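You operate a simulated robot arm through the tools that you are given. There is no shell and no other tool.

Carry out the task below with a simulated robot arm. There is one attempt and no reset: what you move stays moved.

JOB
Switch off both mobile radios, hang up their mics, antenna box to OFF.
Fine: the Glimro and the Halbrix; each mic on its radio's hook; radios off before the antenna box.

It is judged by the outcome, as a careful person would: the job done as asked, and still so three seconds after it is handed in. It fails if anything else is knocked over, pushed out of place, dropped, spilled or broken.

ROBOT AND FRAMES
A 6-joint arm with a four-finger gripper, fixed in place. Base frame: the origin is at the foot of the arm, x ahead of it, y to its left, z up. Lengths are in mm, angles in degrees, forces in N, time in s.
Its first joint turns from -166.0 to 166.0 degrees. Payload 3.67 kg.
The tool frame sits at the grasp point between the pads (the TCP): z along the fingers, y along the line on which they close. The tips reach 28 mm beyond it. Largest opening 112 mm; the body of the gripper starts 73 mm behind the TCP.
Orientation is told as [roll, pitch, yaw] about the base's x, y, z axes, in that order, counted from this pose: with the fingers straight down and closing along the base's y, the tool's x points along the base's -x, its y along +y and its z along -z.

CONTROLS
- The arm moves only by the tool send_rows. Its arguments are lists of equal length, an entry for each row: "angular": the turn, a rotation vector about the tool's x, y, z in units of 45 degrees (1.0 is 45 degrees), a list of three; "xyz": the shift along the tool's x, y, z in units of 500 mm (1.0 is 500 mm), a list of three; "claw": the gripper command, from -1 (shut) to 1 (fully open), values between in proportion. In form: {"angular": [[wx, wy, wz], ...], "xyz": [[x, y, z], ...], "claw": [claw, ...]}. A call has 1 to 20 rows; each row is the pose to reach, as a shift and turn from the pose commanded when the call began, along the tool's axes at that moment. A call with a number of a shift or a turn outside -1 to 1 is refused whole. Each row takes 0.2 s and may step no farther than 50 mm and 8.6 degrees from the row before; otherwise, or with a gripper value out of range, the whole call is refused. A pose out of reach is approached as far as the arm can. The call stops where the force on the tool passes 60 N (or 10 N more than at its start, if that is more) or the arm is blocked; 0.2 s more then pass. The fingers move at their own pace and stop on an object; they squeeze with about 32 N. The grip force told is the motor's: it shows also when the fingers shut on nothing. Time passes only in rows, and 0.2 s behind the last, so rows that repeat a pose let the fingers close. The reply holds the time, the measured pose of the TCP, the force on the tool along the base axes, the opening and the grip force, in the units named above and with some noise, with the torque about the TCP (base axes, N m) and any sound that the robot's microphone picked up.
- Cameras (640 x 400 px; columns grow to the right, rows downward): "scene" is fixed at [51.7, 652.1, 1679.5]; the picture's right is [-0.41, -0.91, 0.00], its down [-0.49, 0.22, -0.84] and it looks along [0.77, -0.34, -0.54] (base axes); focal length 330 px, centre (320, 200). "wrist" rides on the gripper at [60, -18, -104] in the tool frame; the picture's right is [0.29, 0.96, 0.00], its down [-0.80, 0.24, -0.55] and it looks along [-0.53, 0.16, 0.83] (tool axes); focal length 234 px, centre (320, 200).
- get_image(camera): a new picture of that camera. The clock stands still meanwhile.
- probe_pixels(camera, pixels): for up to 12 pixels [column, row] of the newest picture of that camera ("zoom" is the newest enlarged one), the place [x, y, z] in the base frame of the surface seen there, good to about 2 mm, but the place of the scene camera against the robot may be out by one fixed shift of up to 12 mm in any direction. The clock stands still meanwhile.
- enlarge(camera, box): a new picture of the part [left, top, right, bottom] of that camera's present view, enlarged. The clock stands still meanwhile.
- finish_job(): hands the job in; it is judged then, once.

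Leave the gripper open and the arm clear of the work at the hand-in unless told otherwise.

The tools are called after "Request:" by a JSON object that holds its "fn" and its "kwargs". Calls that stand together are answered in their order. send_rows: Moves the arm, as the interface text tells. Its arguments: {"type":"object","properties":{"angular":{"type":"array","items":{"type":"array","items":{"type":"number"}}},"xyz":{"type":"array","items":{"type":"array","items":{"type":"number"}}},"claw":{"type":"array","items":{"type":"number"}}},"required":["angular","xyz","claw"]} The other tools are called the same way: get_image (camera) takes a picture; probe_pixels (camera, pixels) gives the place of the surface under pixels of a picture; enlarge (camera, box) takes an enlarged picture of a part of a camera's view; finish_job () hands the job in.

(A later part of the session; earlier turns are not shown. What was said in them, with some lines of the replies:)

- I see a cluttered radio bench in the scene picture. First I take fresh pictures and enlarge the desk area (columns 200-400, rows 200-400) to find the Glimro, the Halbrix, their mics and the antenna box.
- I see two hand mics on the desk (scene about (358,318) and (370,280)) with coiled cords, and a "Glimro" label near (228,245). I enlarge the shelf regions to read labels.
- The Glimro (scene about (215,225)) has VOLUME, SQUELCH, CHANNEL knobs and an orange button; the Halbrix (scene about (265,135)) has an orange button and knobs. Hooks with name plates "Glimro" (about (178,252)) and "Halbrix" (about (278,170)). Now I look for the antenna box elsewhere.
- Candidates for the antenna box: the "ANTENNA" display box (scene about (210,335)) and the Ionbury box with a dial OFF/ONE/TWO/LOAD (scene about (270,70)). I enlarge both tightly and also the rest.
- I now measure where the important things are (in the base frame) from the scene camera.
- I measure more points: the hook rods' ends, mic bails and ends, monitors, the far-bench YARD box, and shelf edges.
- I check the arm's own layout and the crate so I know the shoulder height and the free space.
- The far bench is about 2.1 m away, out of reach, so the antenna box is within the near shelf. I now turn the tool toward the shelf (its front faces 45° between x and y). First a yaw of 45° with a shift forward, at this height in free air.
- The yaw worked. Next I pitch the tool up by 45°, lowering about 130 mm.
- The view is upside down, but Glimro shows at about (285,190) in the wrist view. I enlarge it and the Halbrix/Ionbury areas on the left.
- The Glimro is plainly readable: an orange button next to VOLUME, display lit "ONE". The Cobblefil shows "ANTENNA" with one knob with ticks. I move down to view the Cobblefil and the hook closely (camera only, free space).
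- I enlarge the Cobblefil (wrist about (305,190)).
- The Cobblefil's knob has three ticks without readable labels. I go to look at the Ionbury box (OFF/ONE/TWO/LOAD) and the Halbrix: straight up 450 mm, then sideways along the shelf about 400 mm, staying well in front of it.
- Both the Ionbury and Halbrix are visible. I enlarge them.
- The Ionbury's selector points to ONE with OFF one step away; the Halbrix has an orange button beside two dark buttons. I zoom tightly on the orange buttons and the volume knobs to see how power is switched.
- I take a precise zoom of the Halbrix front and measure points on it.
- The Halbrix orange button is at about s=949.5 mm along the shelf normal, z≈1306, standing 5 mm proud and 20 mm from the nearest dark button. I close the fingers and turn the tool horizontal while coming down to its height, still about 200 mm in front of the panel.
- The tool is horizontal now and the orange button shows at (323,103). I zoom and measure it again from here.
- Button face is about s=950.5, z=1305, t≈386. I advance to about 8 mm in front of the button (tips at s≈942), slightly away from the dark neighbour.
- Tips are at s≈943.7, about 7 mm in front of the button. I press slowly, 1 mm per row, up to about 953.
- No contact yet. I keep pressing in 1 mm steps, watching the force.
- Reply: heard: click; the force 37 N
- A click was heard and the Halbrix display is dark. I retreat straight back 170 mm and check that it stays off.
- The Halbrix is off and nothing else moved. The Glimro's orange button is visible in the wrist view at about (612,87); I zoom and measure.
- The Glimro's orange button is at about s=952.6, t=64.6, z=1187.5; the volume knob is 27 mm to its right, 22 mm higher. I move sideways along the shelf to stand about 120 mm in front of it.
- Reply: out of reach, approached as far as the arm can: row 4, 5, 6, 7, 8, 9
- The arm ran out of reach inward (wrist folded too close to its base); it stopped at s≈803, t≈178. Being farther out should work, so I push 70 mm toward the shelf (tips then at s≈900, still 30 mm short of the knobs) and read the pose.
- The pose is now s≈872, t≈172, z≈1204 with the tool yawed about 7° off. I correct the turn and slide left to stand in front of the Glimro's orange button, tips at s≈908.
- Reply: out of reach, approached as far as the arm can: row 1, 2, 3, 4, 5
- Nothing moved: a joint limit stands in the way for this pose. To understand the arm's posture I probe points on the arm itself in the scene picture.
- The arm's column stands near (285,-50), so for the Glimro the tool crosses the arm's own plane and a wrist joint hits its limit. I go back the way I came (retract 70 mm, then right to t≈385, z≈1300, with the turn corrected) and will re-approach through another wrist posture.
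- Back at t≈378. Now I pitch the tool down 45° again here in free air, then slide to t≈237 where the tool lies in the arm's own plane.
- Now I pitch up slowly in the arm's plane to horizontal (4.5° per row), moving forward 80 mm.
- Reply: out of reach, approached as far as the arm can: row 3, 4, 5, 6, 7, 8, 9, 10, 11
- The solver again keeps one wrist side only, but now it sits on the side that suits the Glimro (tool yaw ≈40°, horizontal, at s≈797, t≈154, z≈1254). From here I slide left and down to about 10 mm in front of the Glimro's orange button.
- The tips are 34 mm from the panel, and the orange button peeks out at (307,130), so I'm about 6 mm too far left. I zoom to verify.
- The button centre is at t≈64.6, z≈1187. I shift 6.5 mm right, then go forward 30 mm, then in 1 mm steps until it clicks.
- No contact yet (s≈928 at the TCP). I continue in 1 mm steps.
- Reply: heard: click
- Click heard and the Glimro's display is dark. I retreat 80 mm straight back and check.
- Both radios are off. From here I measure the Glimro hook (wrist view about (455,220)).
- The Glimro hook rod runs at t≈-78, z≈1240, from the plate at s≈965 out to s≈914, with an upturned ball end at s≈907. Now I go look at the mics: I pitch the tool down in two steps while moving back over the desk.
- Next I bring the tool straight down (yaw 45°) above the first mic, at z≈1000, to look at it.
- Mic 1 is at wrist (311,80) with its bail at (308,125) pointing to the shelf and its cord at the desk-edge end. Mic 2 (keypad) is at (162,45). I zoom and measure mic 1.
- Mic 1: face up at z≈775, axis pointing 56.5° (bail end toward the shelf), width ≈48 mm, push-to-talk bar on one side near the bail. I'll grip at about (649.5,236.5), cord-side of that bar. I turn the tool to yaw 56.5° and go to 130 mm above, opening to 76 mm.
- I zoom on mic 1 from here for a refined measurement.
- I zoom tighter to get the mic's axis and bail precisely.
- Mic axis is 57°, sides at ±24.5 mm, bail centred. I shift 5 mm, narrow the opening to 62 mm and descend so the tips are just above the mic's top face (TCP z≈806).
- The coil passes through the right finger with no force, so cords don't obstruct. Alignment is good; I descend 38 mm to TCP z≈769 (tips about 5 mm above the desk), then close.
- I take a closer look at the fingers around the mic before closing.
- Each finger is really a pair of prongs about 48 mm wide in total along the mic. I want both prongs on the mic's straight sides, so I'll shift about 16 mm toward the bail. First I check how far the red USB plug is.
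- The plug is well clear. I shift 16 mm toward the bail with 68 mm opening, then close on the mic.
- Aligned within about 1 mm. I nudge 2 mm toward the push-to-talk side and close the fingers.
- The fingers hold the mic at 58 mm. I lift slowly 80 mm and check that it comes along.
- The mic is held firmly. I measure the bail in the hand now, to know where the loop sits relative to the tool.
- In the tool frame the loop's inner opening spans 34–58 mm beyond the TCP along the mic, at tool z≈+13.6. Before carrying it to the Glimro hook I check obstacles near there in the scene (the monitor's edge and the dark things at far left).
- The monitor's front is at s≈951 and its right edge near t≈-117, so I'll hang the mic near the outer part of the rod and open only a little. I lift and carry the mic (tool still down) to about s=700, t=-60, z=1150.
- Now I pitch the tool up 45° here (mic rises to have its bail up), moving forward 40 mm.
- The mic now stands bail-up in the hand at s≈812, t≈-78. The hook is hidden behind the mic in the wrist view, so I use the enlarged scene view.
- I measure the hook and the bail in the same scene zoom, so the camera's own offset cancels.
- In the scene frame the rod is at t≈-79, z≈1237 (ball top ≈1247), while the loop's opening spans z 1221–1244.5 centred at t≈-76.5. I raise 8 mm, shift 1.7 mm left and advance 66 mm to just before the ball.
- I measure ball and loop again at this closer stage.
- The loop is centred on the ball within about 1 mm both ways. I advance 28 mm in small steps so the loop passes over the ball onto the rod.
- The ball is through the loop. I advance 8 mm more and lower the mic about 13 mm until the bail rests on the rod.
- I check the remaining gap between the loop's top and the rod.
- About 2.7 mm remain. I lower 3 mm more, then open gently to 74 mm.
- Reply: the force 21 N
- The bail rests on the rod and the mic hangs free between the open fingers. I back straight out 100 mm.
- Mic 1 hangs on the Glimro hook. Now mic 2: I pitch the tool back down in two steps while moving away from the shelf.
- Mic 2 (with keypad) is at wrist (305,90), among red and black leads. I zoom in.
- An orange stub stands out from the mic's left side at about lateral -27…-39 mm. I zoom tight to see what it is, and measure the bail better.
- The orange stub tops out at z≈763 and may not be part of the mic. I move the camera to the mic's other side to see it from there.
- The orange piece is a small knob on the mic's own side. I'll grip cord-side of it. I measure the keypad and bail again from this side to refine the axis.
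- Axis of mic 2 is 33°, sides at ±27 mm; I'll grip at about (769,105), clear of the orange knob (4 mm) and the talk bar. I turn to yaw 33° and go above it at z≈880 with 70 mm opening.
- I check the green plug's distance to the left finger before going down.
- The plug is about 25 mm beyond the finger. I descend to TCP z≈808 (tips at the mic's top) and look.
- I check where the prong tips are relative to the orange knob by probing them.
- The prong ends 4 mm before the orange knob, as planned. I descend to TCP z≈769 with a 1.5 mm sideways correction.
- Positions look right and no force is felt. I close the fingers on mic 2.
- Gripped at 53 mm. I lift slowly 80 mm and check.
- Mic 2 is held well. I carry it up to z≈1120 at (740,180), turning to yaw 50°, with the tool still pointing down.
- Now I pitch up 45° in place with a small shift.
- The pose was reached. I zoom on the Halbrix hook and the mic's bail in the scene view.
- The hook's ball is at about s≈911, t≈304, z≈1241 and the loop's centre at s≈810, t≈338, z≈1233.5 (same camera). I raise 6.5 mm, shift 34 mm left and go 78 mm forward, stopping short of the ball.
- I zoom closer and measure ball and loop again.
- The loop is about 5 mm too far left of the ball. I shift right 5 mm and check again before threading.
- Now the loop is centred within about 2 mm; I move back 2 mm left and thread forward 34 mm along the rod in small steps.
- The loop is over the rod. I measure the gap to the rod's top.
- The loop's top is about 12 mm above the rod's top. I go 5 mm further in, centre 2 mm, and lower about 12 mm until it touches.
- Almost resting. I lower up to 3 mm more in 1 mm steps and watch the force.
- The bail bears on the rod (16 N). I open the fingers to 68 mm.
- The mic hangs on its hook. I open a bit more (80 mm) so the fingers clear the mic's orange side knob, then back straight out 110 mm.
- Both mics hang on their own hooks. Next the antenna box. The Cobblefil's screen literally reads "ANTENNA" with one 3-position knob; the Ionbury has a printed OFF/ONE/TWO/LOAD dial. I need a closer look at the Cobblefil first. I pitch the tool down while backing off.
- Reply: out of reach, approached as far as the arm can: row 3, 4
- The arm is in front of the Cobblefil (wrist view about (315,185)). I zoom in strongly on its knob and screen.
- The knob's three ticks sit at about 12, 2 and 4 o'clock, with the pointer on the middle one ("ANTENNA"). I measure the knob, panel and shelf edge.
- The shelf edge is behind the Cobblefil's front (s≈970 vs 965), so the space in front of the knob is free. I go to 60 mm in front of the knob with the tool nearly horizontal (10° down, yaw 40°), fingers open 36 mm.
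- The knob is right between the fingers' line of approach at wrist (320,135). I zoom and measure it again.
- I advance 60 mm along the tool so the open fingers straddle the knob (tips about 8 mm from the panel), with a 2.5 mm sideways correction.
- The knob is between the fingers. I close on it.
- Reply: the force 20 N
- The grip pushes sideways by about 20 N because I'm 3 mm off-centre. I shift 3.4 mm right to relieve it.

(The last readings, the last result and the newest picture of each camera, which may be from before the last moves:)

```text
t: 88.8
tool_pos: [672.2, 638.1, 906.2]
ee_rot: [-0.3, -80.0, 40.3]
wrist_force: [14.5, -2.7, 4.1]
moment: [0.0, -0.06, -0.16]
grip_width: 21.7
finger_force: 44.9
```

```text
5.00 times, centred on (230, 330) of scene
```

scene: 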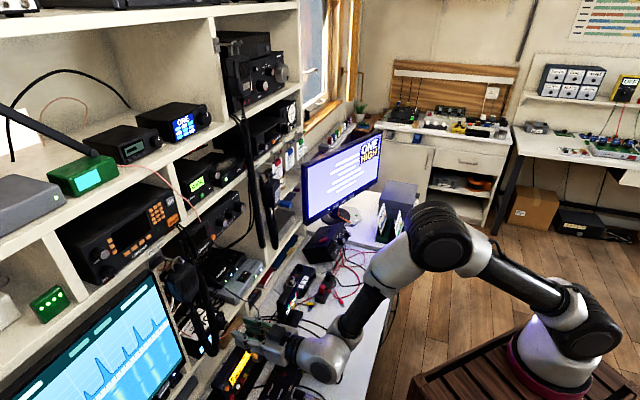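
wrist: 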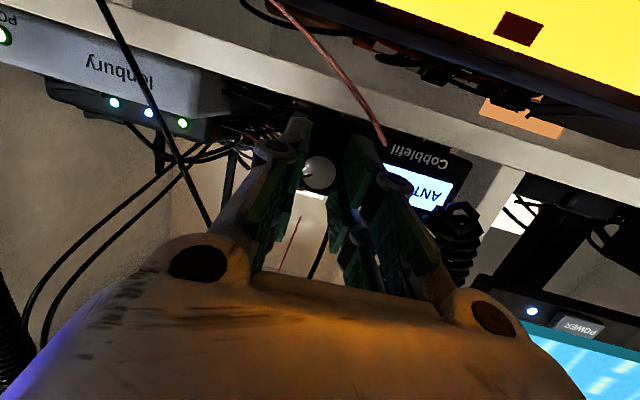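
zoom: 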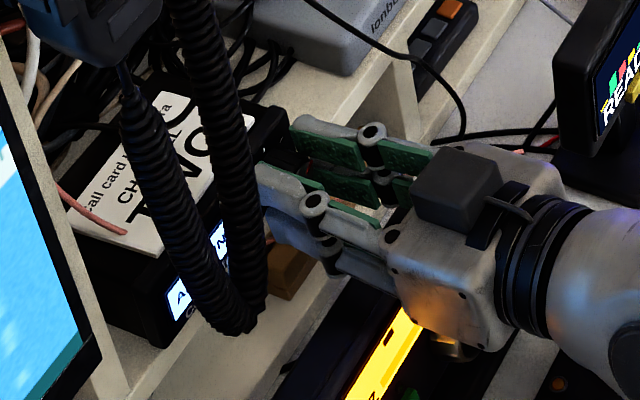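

The box hasn't moved. Now I turn the knob counter-clockwise (as seen from the front), first 30°, in 7.5° rows, and watch.

Request:
{"fn": "send_rows", "kwargs": {"angular": [[0, 0, -0.1667], [0, 0, -0.3333], [0, 0, -0.5], [0, 0, -0.6667]], "xyz": [[0, 0, 0], [0, 0, 0], [0, 0, 0], [0, 0, 0]], "claw": [-1, -1, -1, -1]}}

Request:
{"fn": "get_image", "kwargs": {"camera": "wrist"}}

Request:
{"fn": "enlarge", "kwargs": {"camera": "scene", "box": [180, 290, 280, 370]}}

```text
t: 89.8
tool_pos: [673.3, 637.9, 906.8]
ee_rot: [-70.9, -58.3, 113.5]
wrist_force: [-2.6, -14.7, 17.2]
moment: [0.2, -0.29, -0.75]
grip_width: 21.4
finger_force: 44.6
```

```text
taken
```

wrist: 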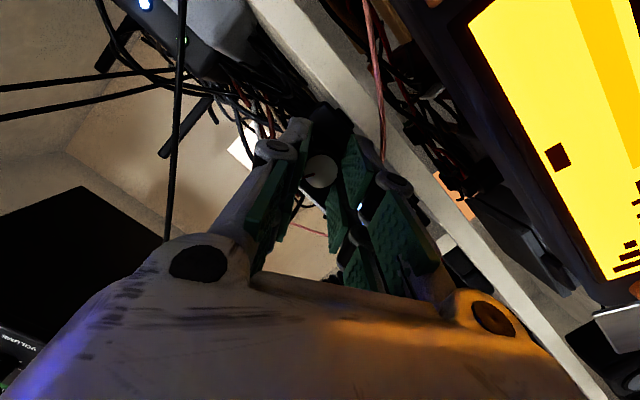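

```text
5.00 times, centred on (230, 330) of scene
```

zoom: 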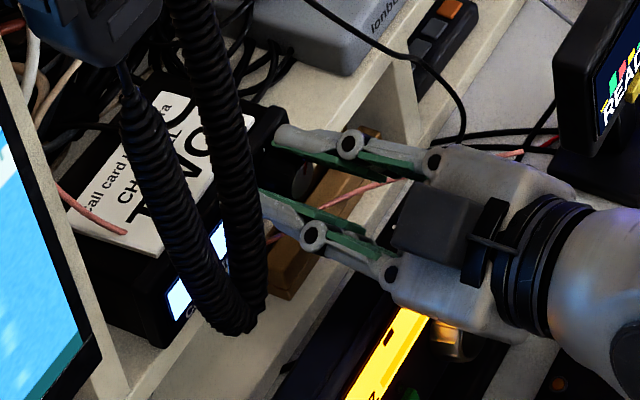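

The screen seems to have changed. I zoom in on it.

Request:
{"fn": "enlarge", "kwargs": {"camera": "scene", "box": [205, 325, 240, 360]}}

```text
11.43 times, centred on (222, 342) of scene
```

zoom: 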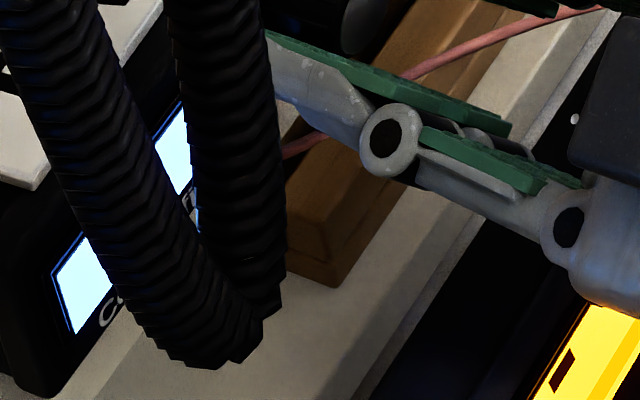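

The word on the screen is now a shorter one, hidden behind the mic's cord. I finish the turn with another 30° counter-clockwise.

Request:
{"fn": "send_rows", "kwargs": {"angular": [[0, 0, -0.1667], [0, 0, -0.3333], [0, 0, -0.5], [0, 0, -0.6667]], "xyz": [[0, 0, 0], [0, 0, 0], [0, 0, 0], [0, 0, 0]], "claw": [-1, -1, -1, -1]}}

Request:
{"fn": "enlarge", "kwargs": {"camera": "scene", "box": [190, 300, 270, 370]}}

Request:
{"fn": "get_image", "kwargs": {"camera": "wrist"}}

```text
t: 90.8
tool_pos: [672.0, 638.1, 907.3]
ee_rot: [-78.5, -29.3, 124.3]
wrist_force: [-1.9, -11.4, 15.1]
moment: [0.7, -0.12, -0.72]
grip_width: 21.9
finger_force: 44.9
```

```text
5.71 times, centred on (230, 335) of scene
```

zoom: 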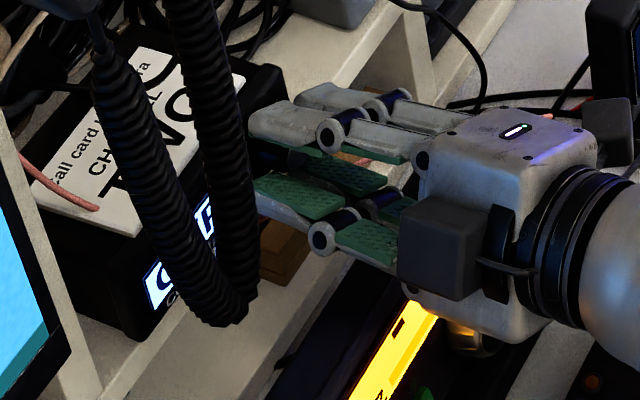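

```text
taken
```

wrist: 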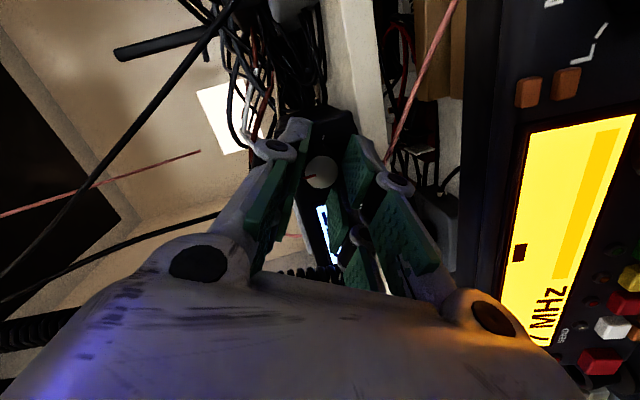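

The screen now shows letters like "O…F". I zoom to read it.

Request:
{"fn": "enlarge", "kwargs": {"camera": "scene", "box": [205, 325, 240, 360]}}

Request:
{"fn": "enlarge", "kwargs": {"camera": "wrist", "box": [280, 140, 400, 280]}}

```text
11.43 times, centred on (222, 342) of scene
```

zoom: 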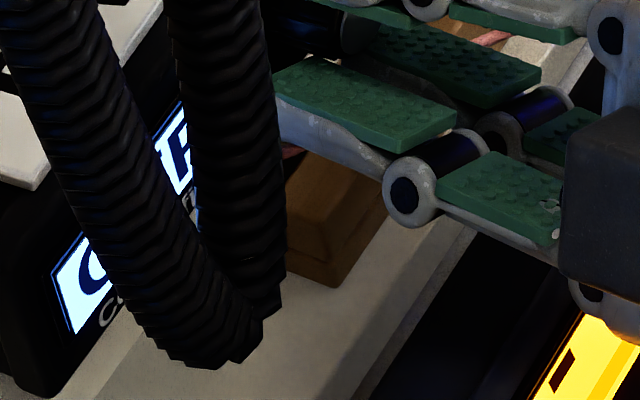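

```text
2.86 times, centred on (340, 210) of wrist
```

zoom: 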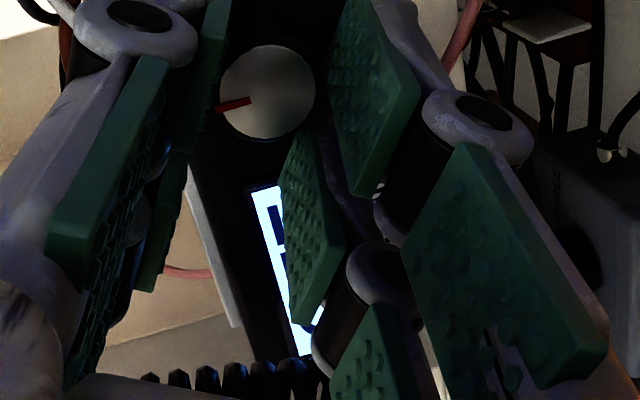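

The screen shows "O–F" → OFF, so the Cobblefil is the antenna box and it now stands at OFF. I release the knob by opening to 36 mm, then back out.

Request:
{"fn": "send_rows", "kwargs": {"angular": [[0, 0, 0], [0, 0, 0], [0, 0, 0]], "xyz": [[0, 0, 0], [0, 0, 0], [0, 0, 0]], "claw": [-0.4, -0.36, -0.36]}}

Request:
{"fn": "enlarge", "kwargs": {"camera": "scene", "box": [190, 300, 270, 370]}}

```text
t: 91.6
tool_pos: [674.1, 639.0, 904.3]
ee_rot: [-78.4, -29.5, 124.2]
wrist_force: [0.1, 0.3, -0.8]
moment: [-0.02, 0.02, -0.01]
grip_width: 35.6
finger_force: 0.1
```

```text
5.71 times, centred on (230, 335) of scene
```

zoom: 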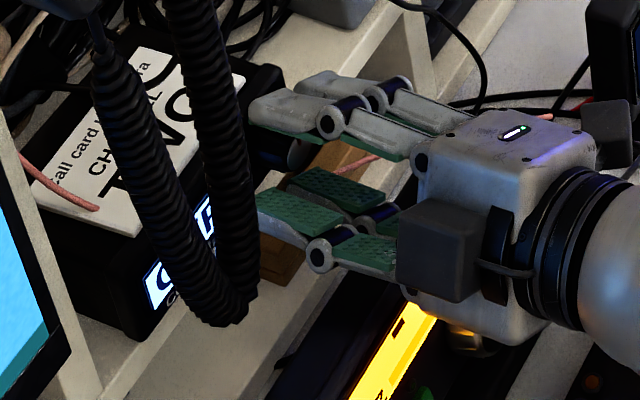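

I back straight out 80 mm along the tool.

Request:
{"fn": "send_rows", "kwargs": {"angular": [[0, 0, 0], [0, 0, 0], [0, 0, 0], [0, 0, 0]], "xyz": [[0, 0, -0.03], [0, 0, -0.07], [0, 0, -0.12], [0, 0, -0.16]], "claw": [-0.36, -0.36, -0.36, -0.36]}}

Request:
{"fn": "get_image", "kwargs": {"camera": "wrist"}}

Request:
{"fn": "get_image", "kwargs": {"camera": "scene"}}

```text
t: 92.6
tool_pos: [612.2, 588.4, 923.1]
ee_rot: [-78.4, -29.3, 124.2]
wrist_force: [0.7, -0.7, -0.2]
moment: [0.0, 0.02, 0.01]
grip_width: 36.0
finger_force: 0.0
```

```text
taken
```

wrist: 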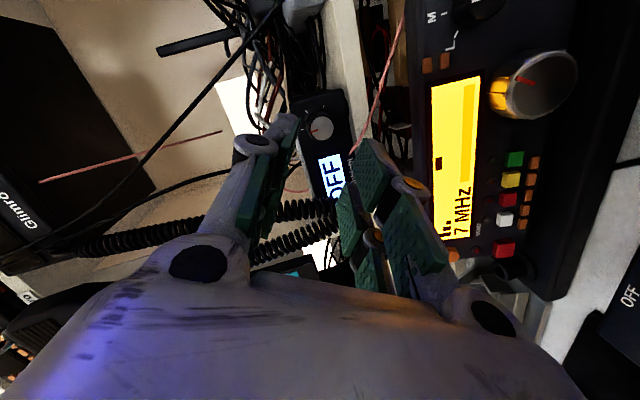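

```text
taken
```

scene: 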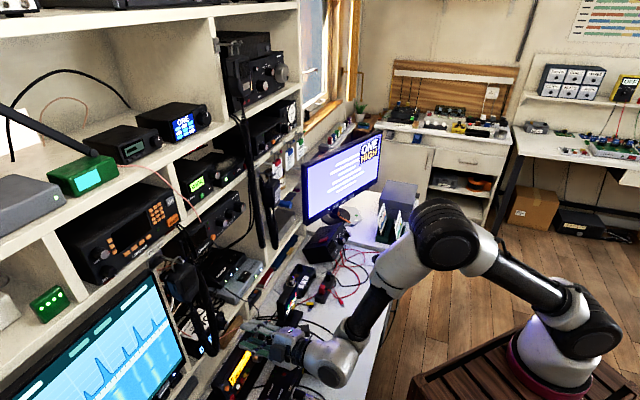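

The screen clearly reads "OFF". I zoom to check the pointer and that the box is still in place.

Request:
{"fn": "enlarge", "kwargs": {"camera": "wrist", "box": [280, 85, 370, 225]}}

Request:
{"fn": "enlarge", "kwargs": {"camera": "scene", "box": [150, 190, 260, 370]}}

Request:
{"fn": "enlarge", "kwargs": {"camera": "scene", "box": [230, 100, 320, 210]}}

```text
2.86 times, centred on (325, 155) of wrist
```

zoom: 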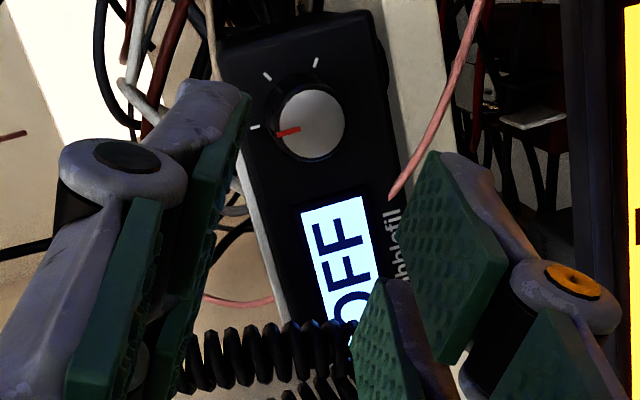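

```text
2.22 times, centred on (205, 280) of scene
```

zoom: 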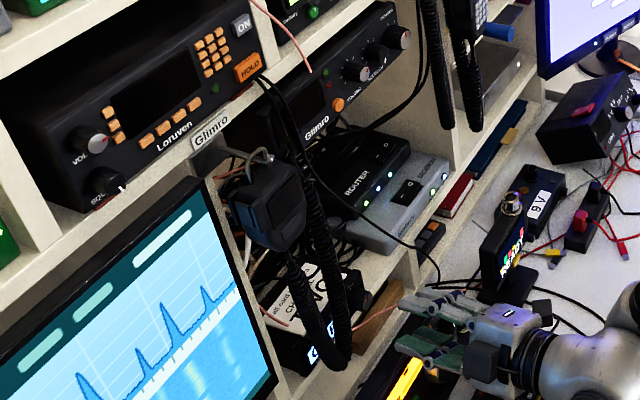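

```text
3.64 times, centred on (275, 155) of scene
```

zoom: 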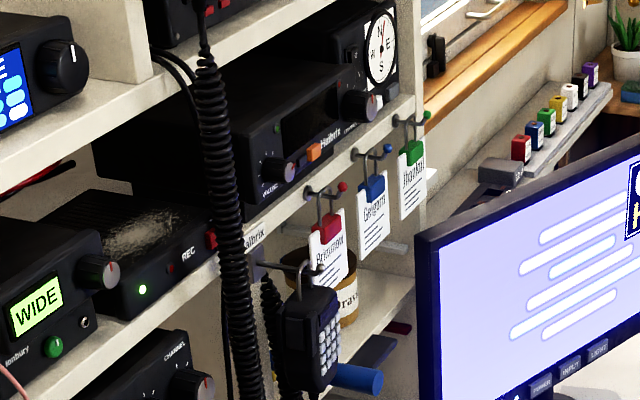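

The pointer sits exactly on the first tick, the screen reads OFF, both mics hang on their hooks, both radios are dark. Now I take the arm clear: unroll the tool and back away, in two steps.

Request:
{"fn": "send_rows", "kwargs": {"angular": [[0, 0, 0.1667], [0, 0, 0.3333], [0, 0, 0.5], [0, 0, 0.6667]], "xyz": [[0, 0, -0.03], [0, 0, -0.06], [0, 0, -0.09], [0, 0, -0.12]], "claw": [-0.2, 0, 0.3, 0.3]}}

Request:
{"fn": "send_rows", "kwargs": {"angular": [[0, 0, 0.1667], [0, 0, 0.3333], [0, 0, 0.5], [0, 0, 0.6667]], "xyz": [[0, 0, 0], [0, 0, 0], [0, 0, 0], [0, 0, 0]], "claw": [0.3, 0.3, 0.3, 0.3]}}

Request:
{"fn": "get_image", "kwargs": {"camera": "scene"}}

```text
t: 93.6
tool_pos: [566.6, 550.1, 930.9]
ee_rot: [-70.5, -58.5, 113.2]
wrist_force: [0.5, 0.2, -0.3]
moment: [-0.01, -0.01, 0.0]
grip_width: 72.6
finger_force: 0.0
```

```text
t: 94.6
tool_pos: [567.3, 549.5, 930.5]
ee_rot: [-1.7, -80.0, 41.5]
wrist_force: [1.0, 0.3, 0.1]
moment: [-0.03, -0.02, -0.03]
grip_width: 72.7
finger_force: 0.0
```

```text
taken
```

scene: 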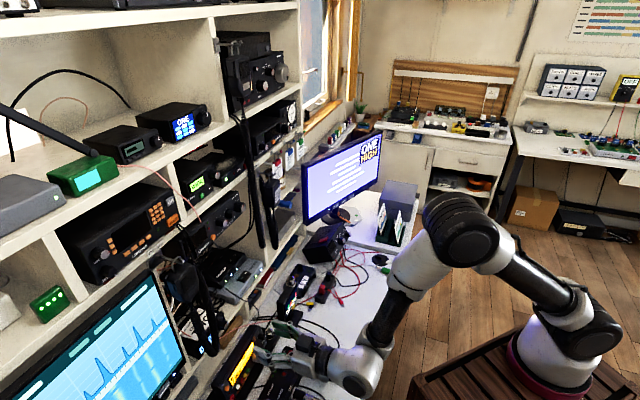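

Request:
{"fn": "send_rows", "kwargs": {"angular": [[0, 0.1297, 0], [0, 0.2593, 0], [0, 0.389, 0], [0, 0.5187, 0], [0, 0.6483, 0], [0, 0.778, 0]], "xyz": [[-0.0458, -0.0017, -0.0282], [-0.0917, -0.0033, -0.0563], [-0.1375, -0.005, -0.0845], [-0.1833, -0.0067, -0.1127], [-0.2292, -0.0083, -0.1408], [-0.275, -0.01, -0.169]], "claw": [0.5, 0.7, 1, 1, 1, 1]}}

Request:
{"fn": "get_image", "kwargs": {"camera": "wrist"}}

```text
t: 96.0
tool_pos: [525.0, 509.5, 1080.7]
ee_rot: [0.0, -44.9, 40.0]
wrist_force: [0.7, 0.0, -0.7]
moment: [0.02, -0.01, 0.01]
grip_width: 111.9
finger_force: 0.1
```

```text
taken
```

wrist: 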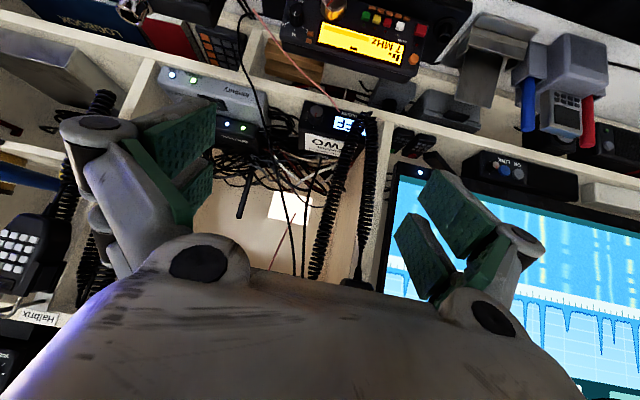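

I lift further and back off to a clear resting pose, gripper open.

Request:
{"fn": "send_rows", "kwargs": {"angular": [[0, 0, 0], [0, 0, 0], [0, 0, 0], [0, 0, 0], [0, 0, 0], [0, 0, 0]], "xyz": [[-0.0236, 0, -0.0802], [-0.0471, 0, -0.1603], [-0.0707, 0, -0.2405], [-0.0943, 0, -0.3207], [-0.1178, 0, -0.4008], [-0.1414, 0, -0.481]], "claw": [1, 1, 1, 1, 1, 1]}}

Request:
{"fn": "get_image", "kwargs": {"camera": "scene"}}

Request:
{"fn": "get_image", "kwargs": {"camera": "wrist"}}

Request:
{"fn": "enlarge", "kwargs": {"camera": "scene", "box": [150, 190, 260, 370]}}

Request:
{"fn": "enlarge", "kwargs": {"camera": "scene", "box": [240, 200, 420, 400]}}

```text
t: 97.4
tool_pos: [432.6, 428.0, 1299.1]
ee_rot: [-0.2, -44.8, 40.1]
wrist_force: [0.8, -0.2, -0.6]
moment: [-0.04, 0.01, 0.0]
grip_width: 112.2
finger_force: 0.1
```

```text
taken
```

scene: 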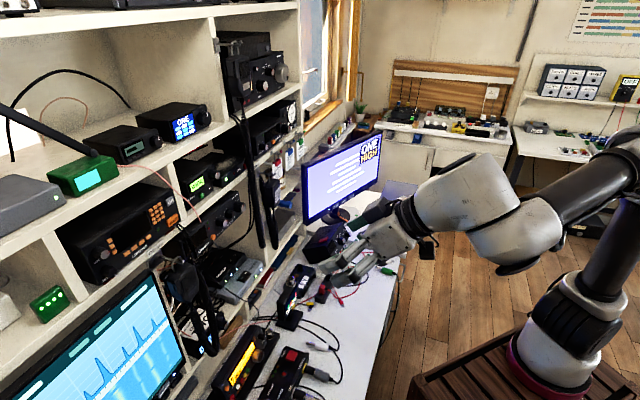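

```text
taken
```

wrist: 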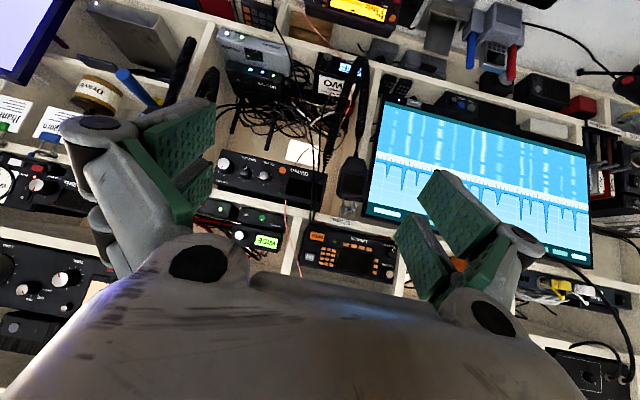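

```text
2.22 times, centred on (205, 280) of scene
```

zoom: 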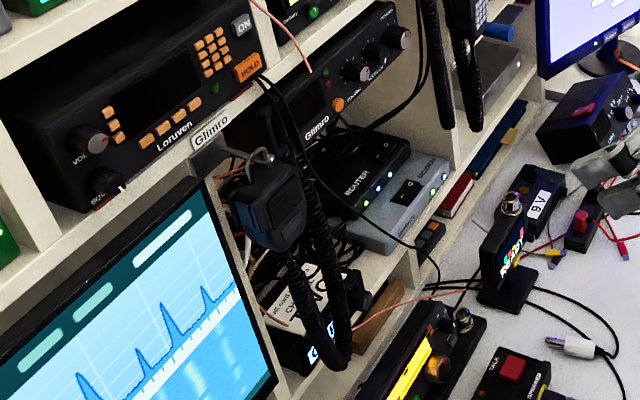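

```text
2.00 times, centred on (330, 300) of scene
```

zoom: 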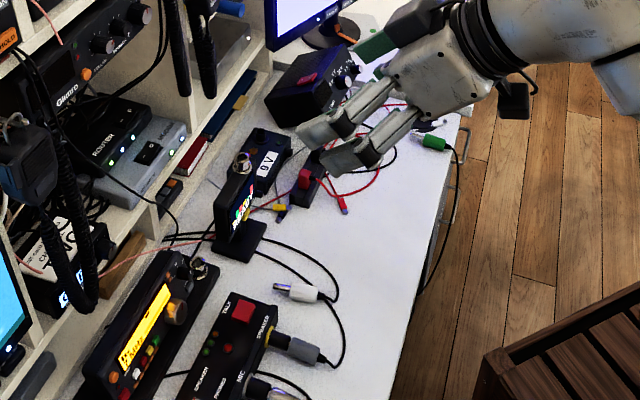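

Everything is as asked: both radios dark, each mic on its own hook, the Cobblefil antenna box showing OFF, the desk undisturbed, the gripper open and clear. I hand the job in.

Request:
{"fn": "finish_job", "kwargs": {}}

```text
The job is handed in.
```

The job is handed in, and I saw nothing knocked over or moved out of place in the final pictures.

- **Radios:** I pressed the orange power button on the Halbrix and then on the Glimro. Each clicked and its display went dark.
- **Mics:** The Glimro mic hangs on the Glimro hook, and the Halbrix mic (the one with the keypad) hangs on the Halbrix hook.
- **Antenna box:** I turned the Cobblefil's knob to OFF, after both radios were off. Its screen now reads OFF.

**Choice of antenna box:** two boxes could have been meant. I took the Cobblefil because its screen read "ANTENNA", and turning it one step brought up OFF. I left the Ionbury's OFF/ONE/TWO/LOAD dial alone; when I looked at it, it was on ONE.

The gripper is open and the arm is clear of the work.
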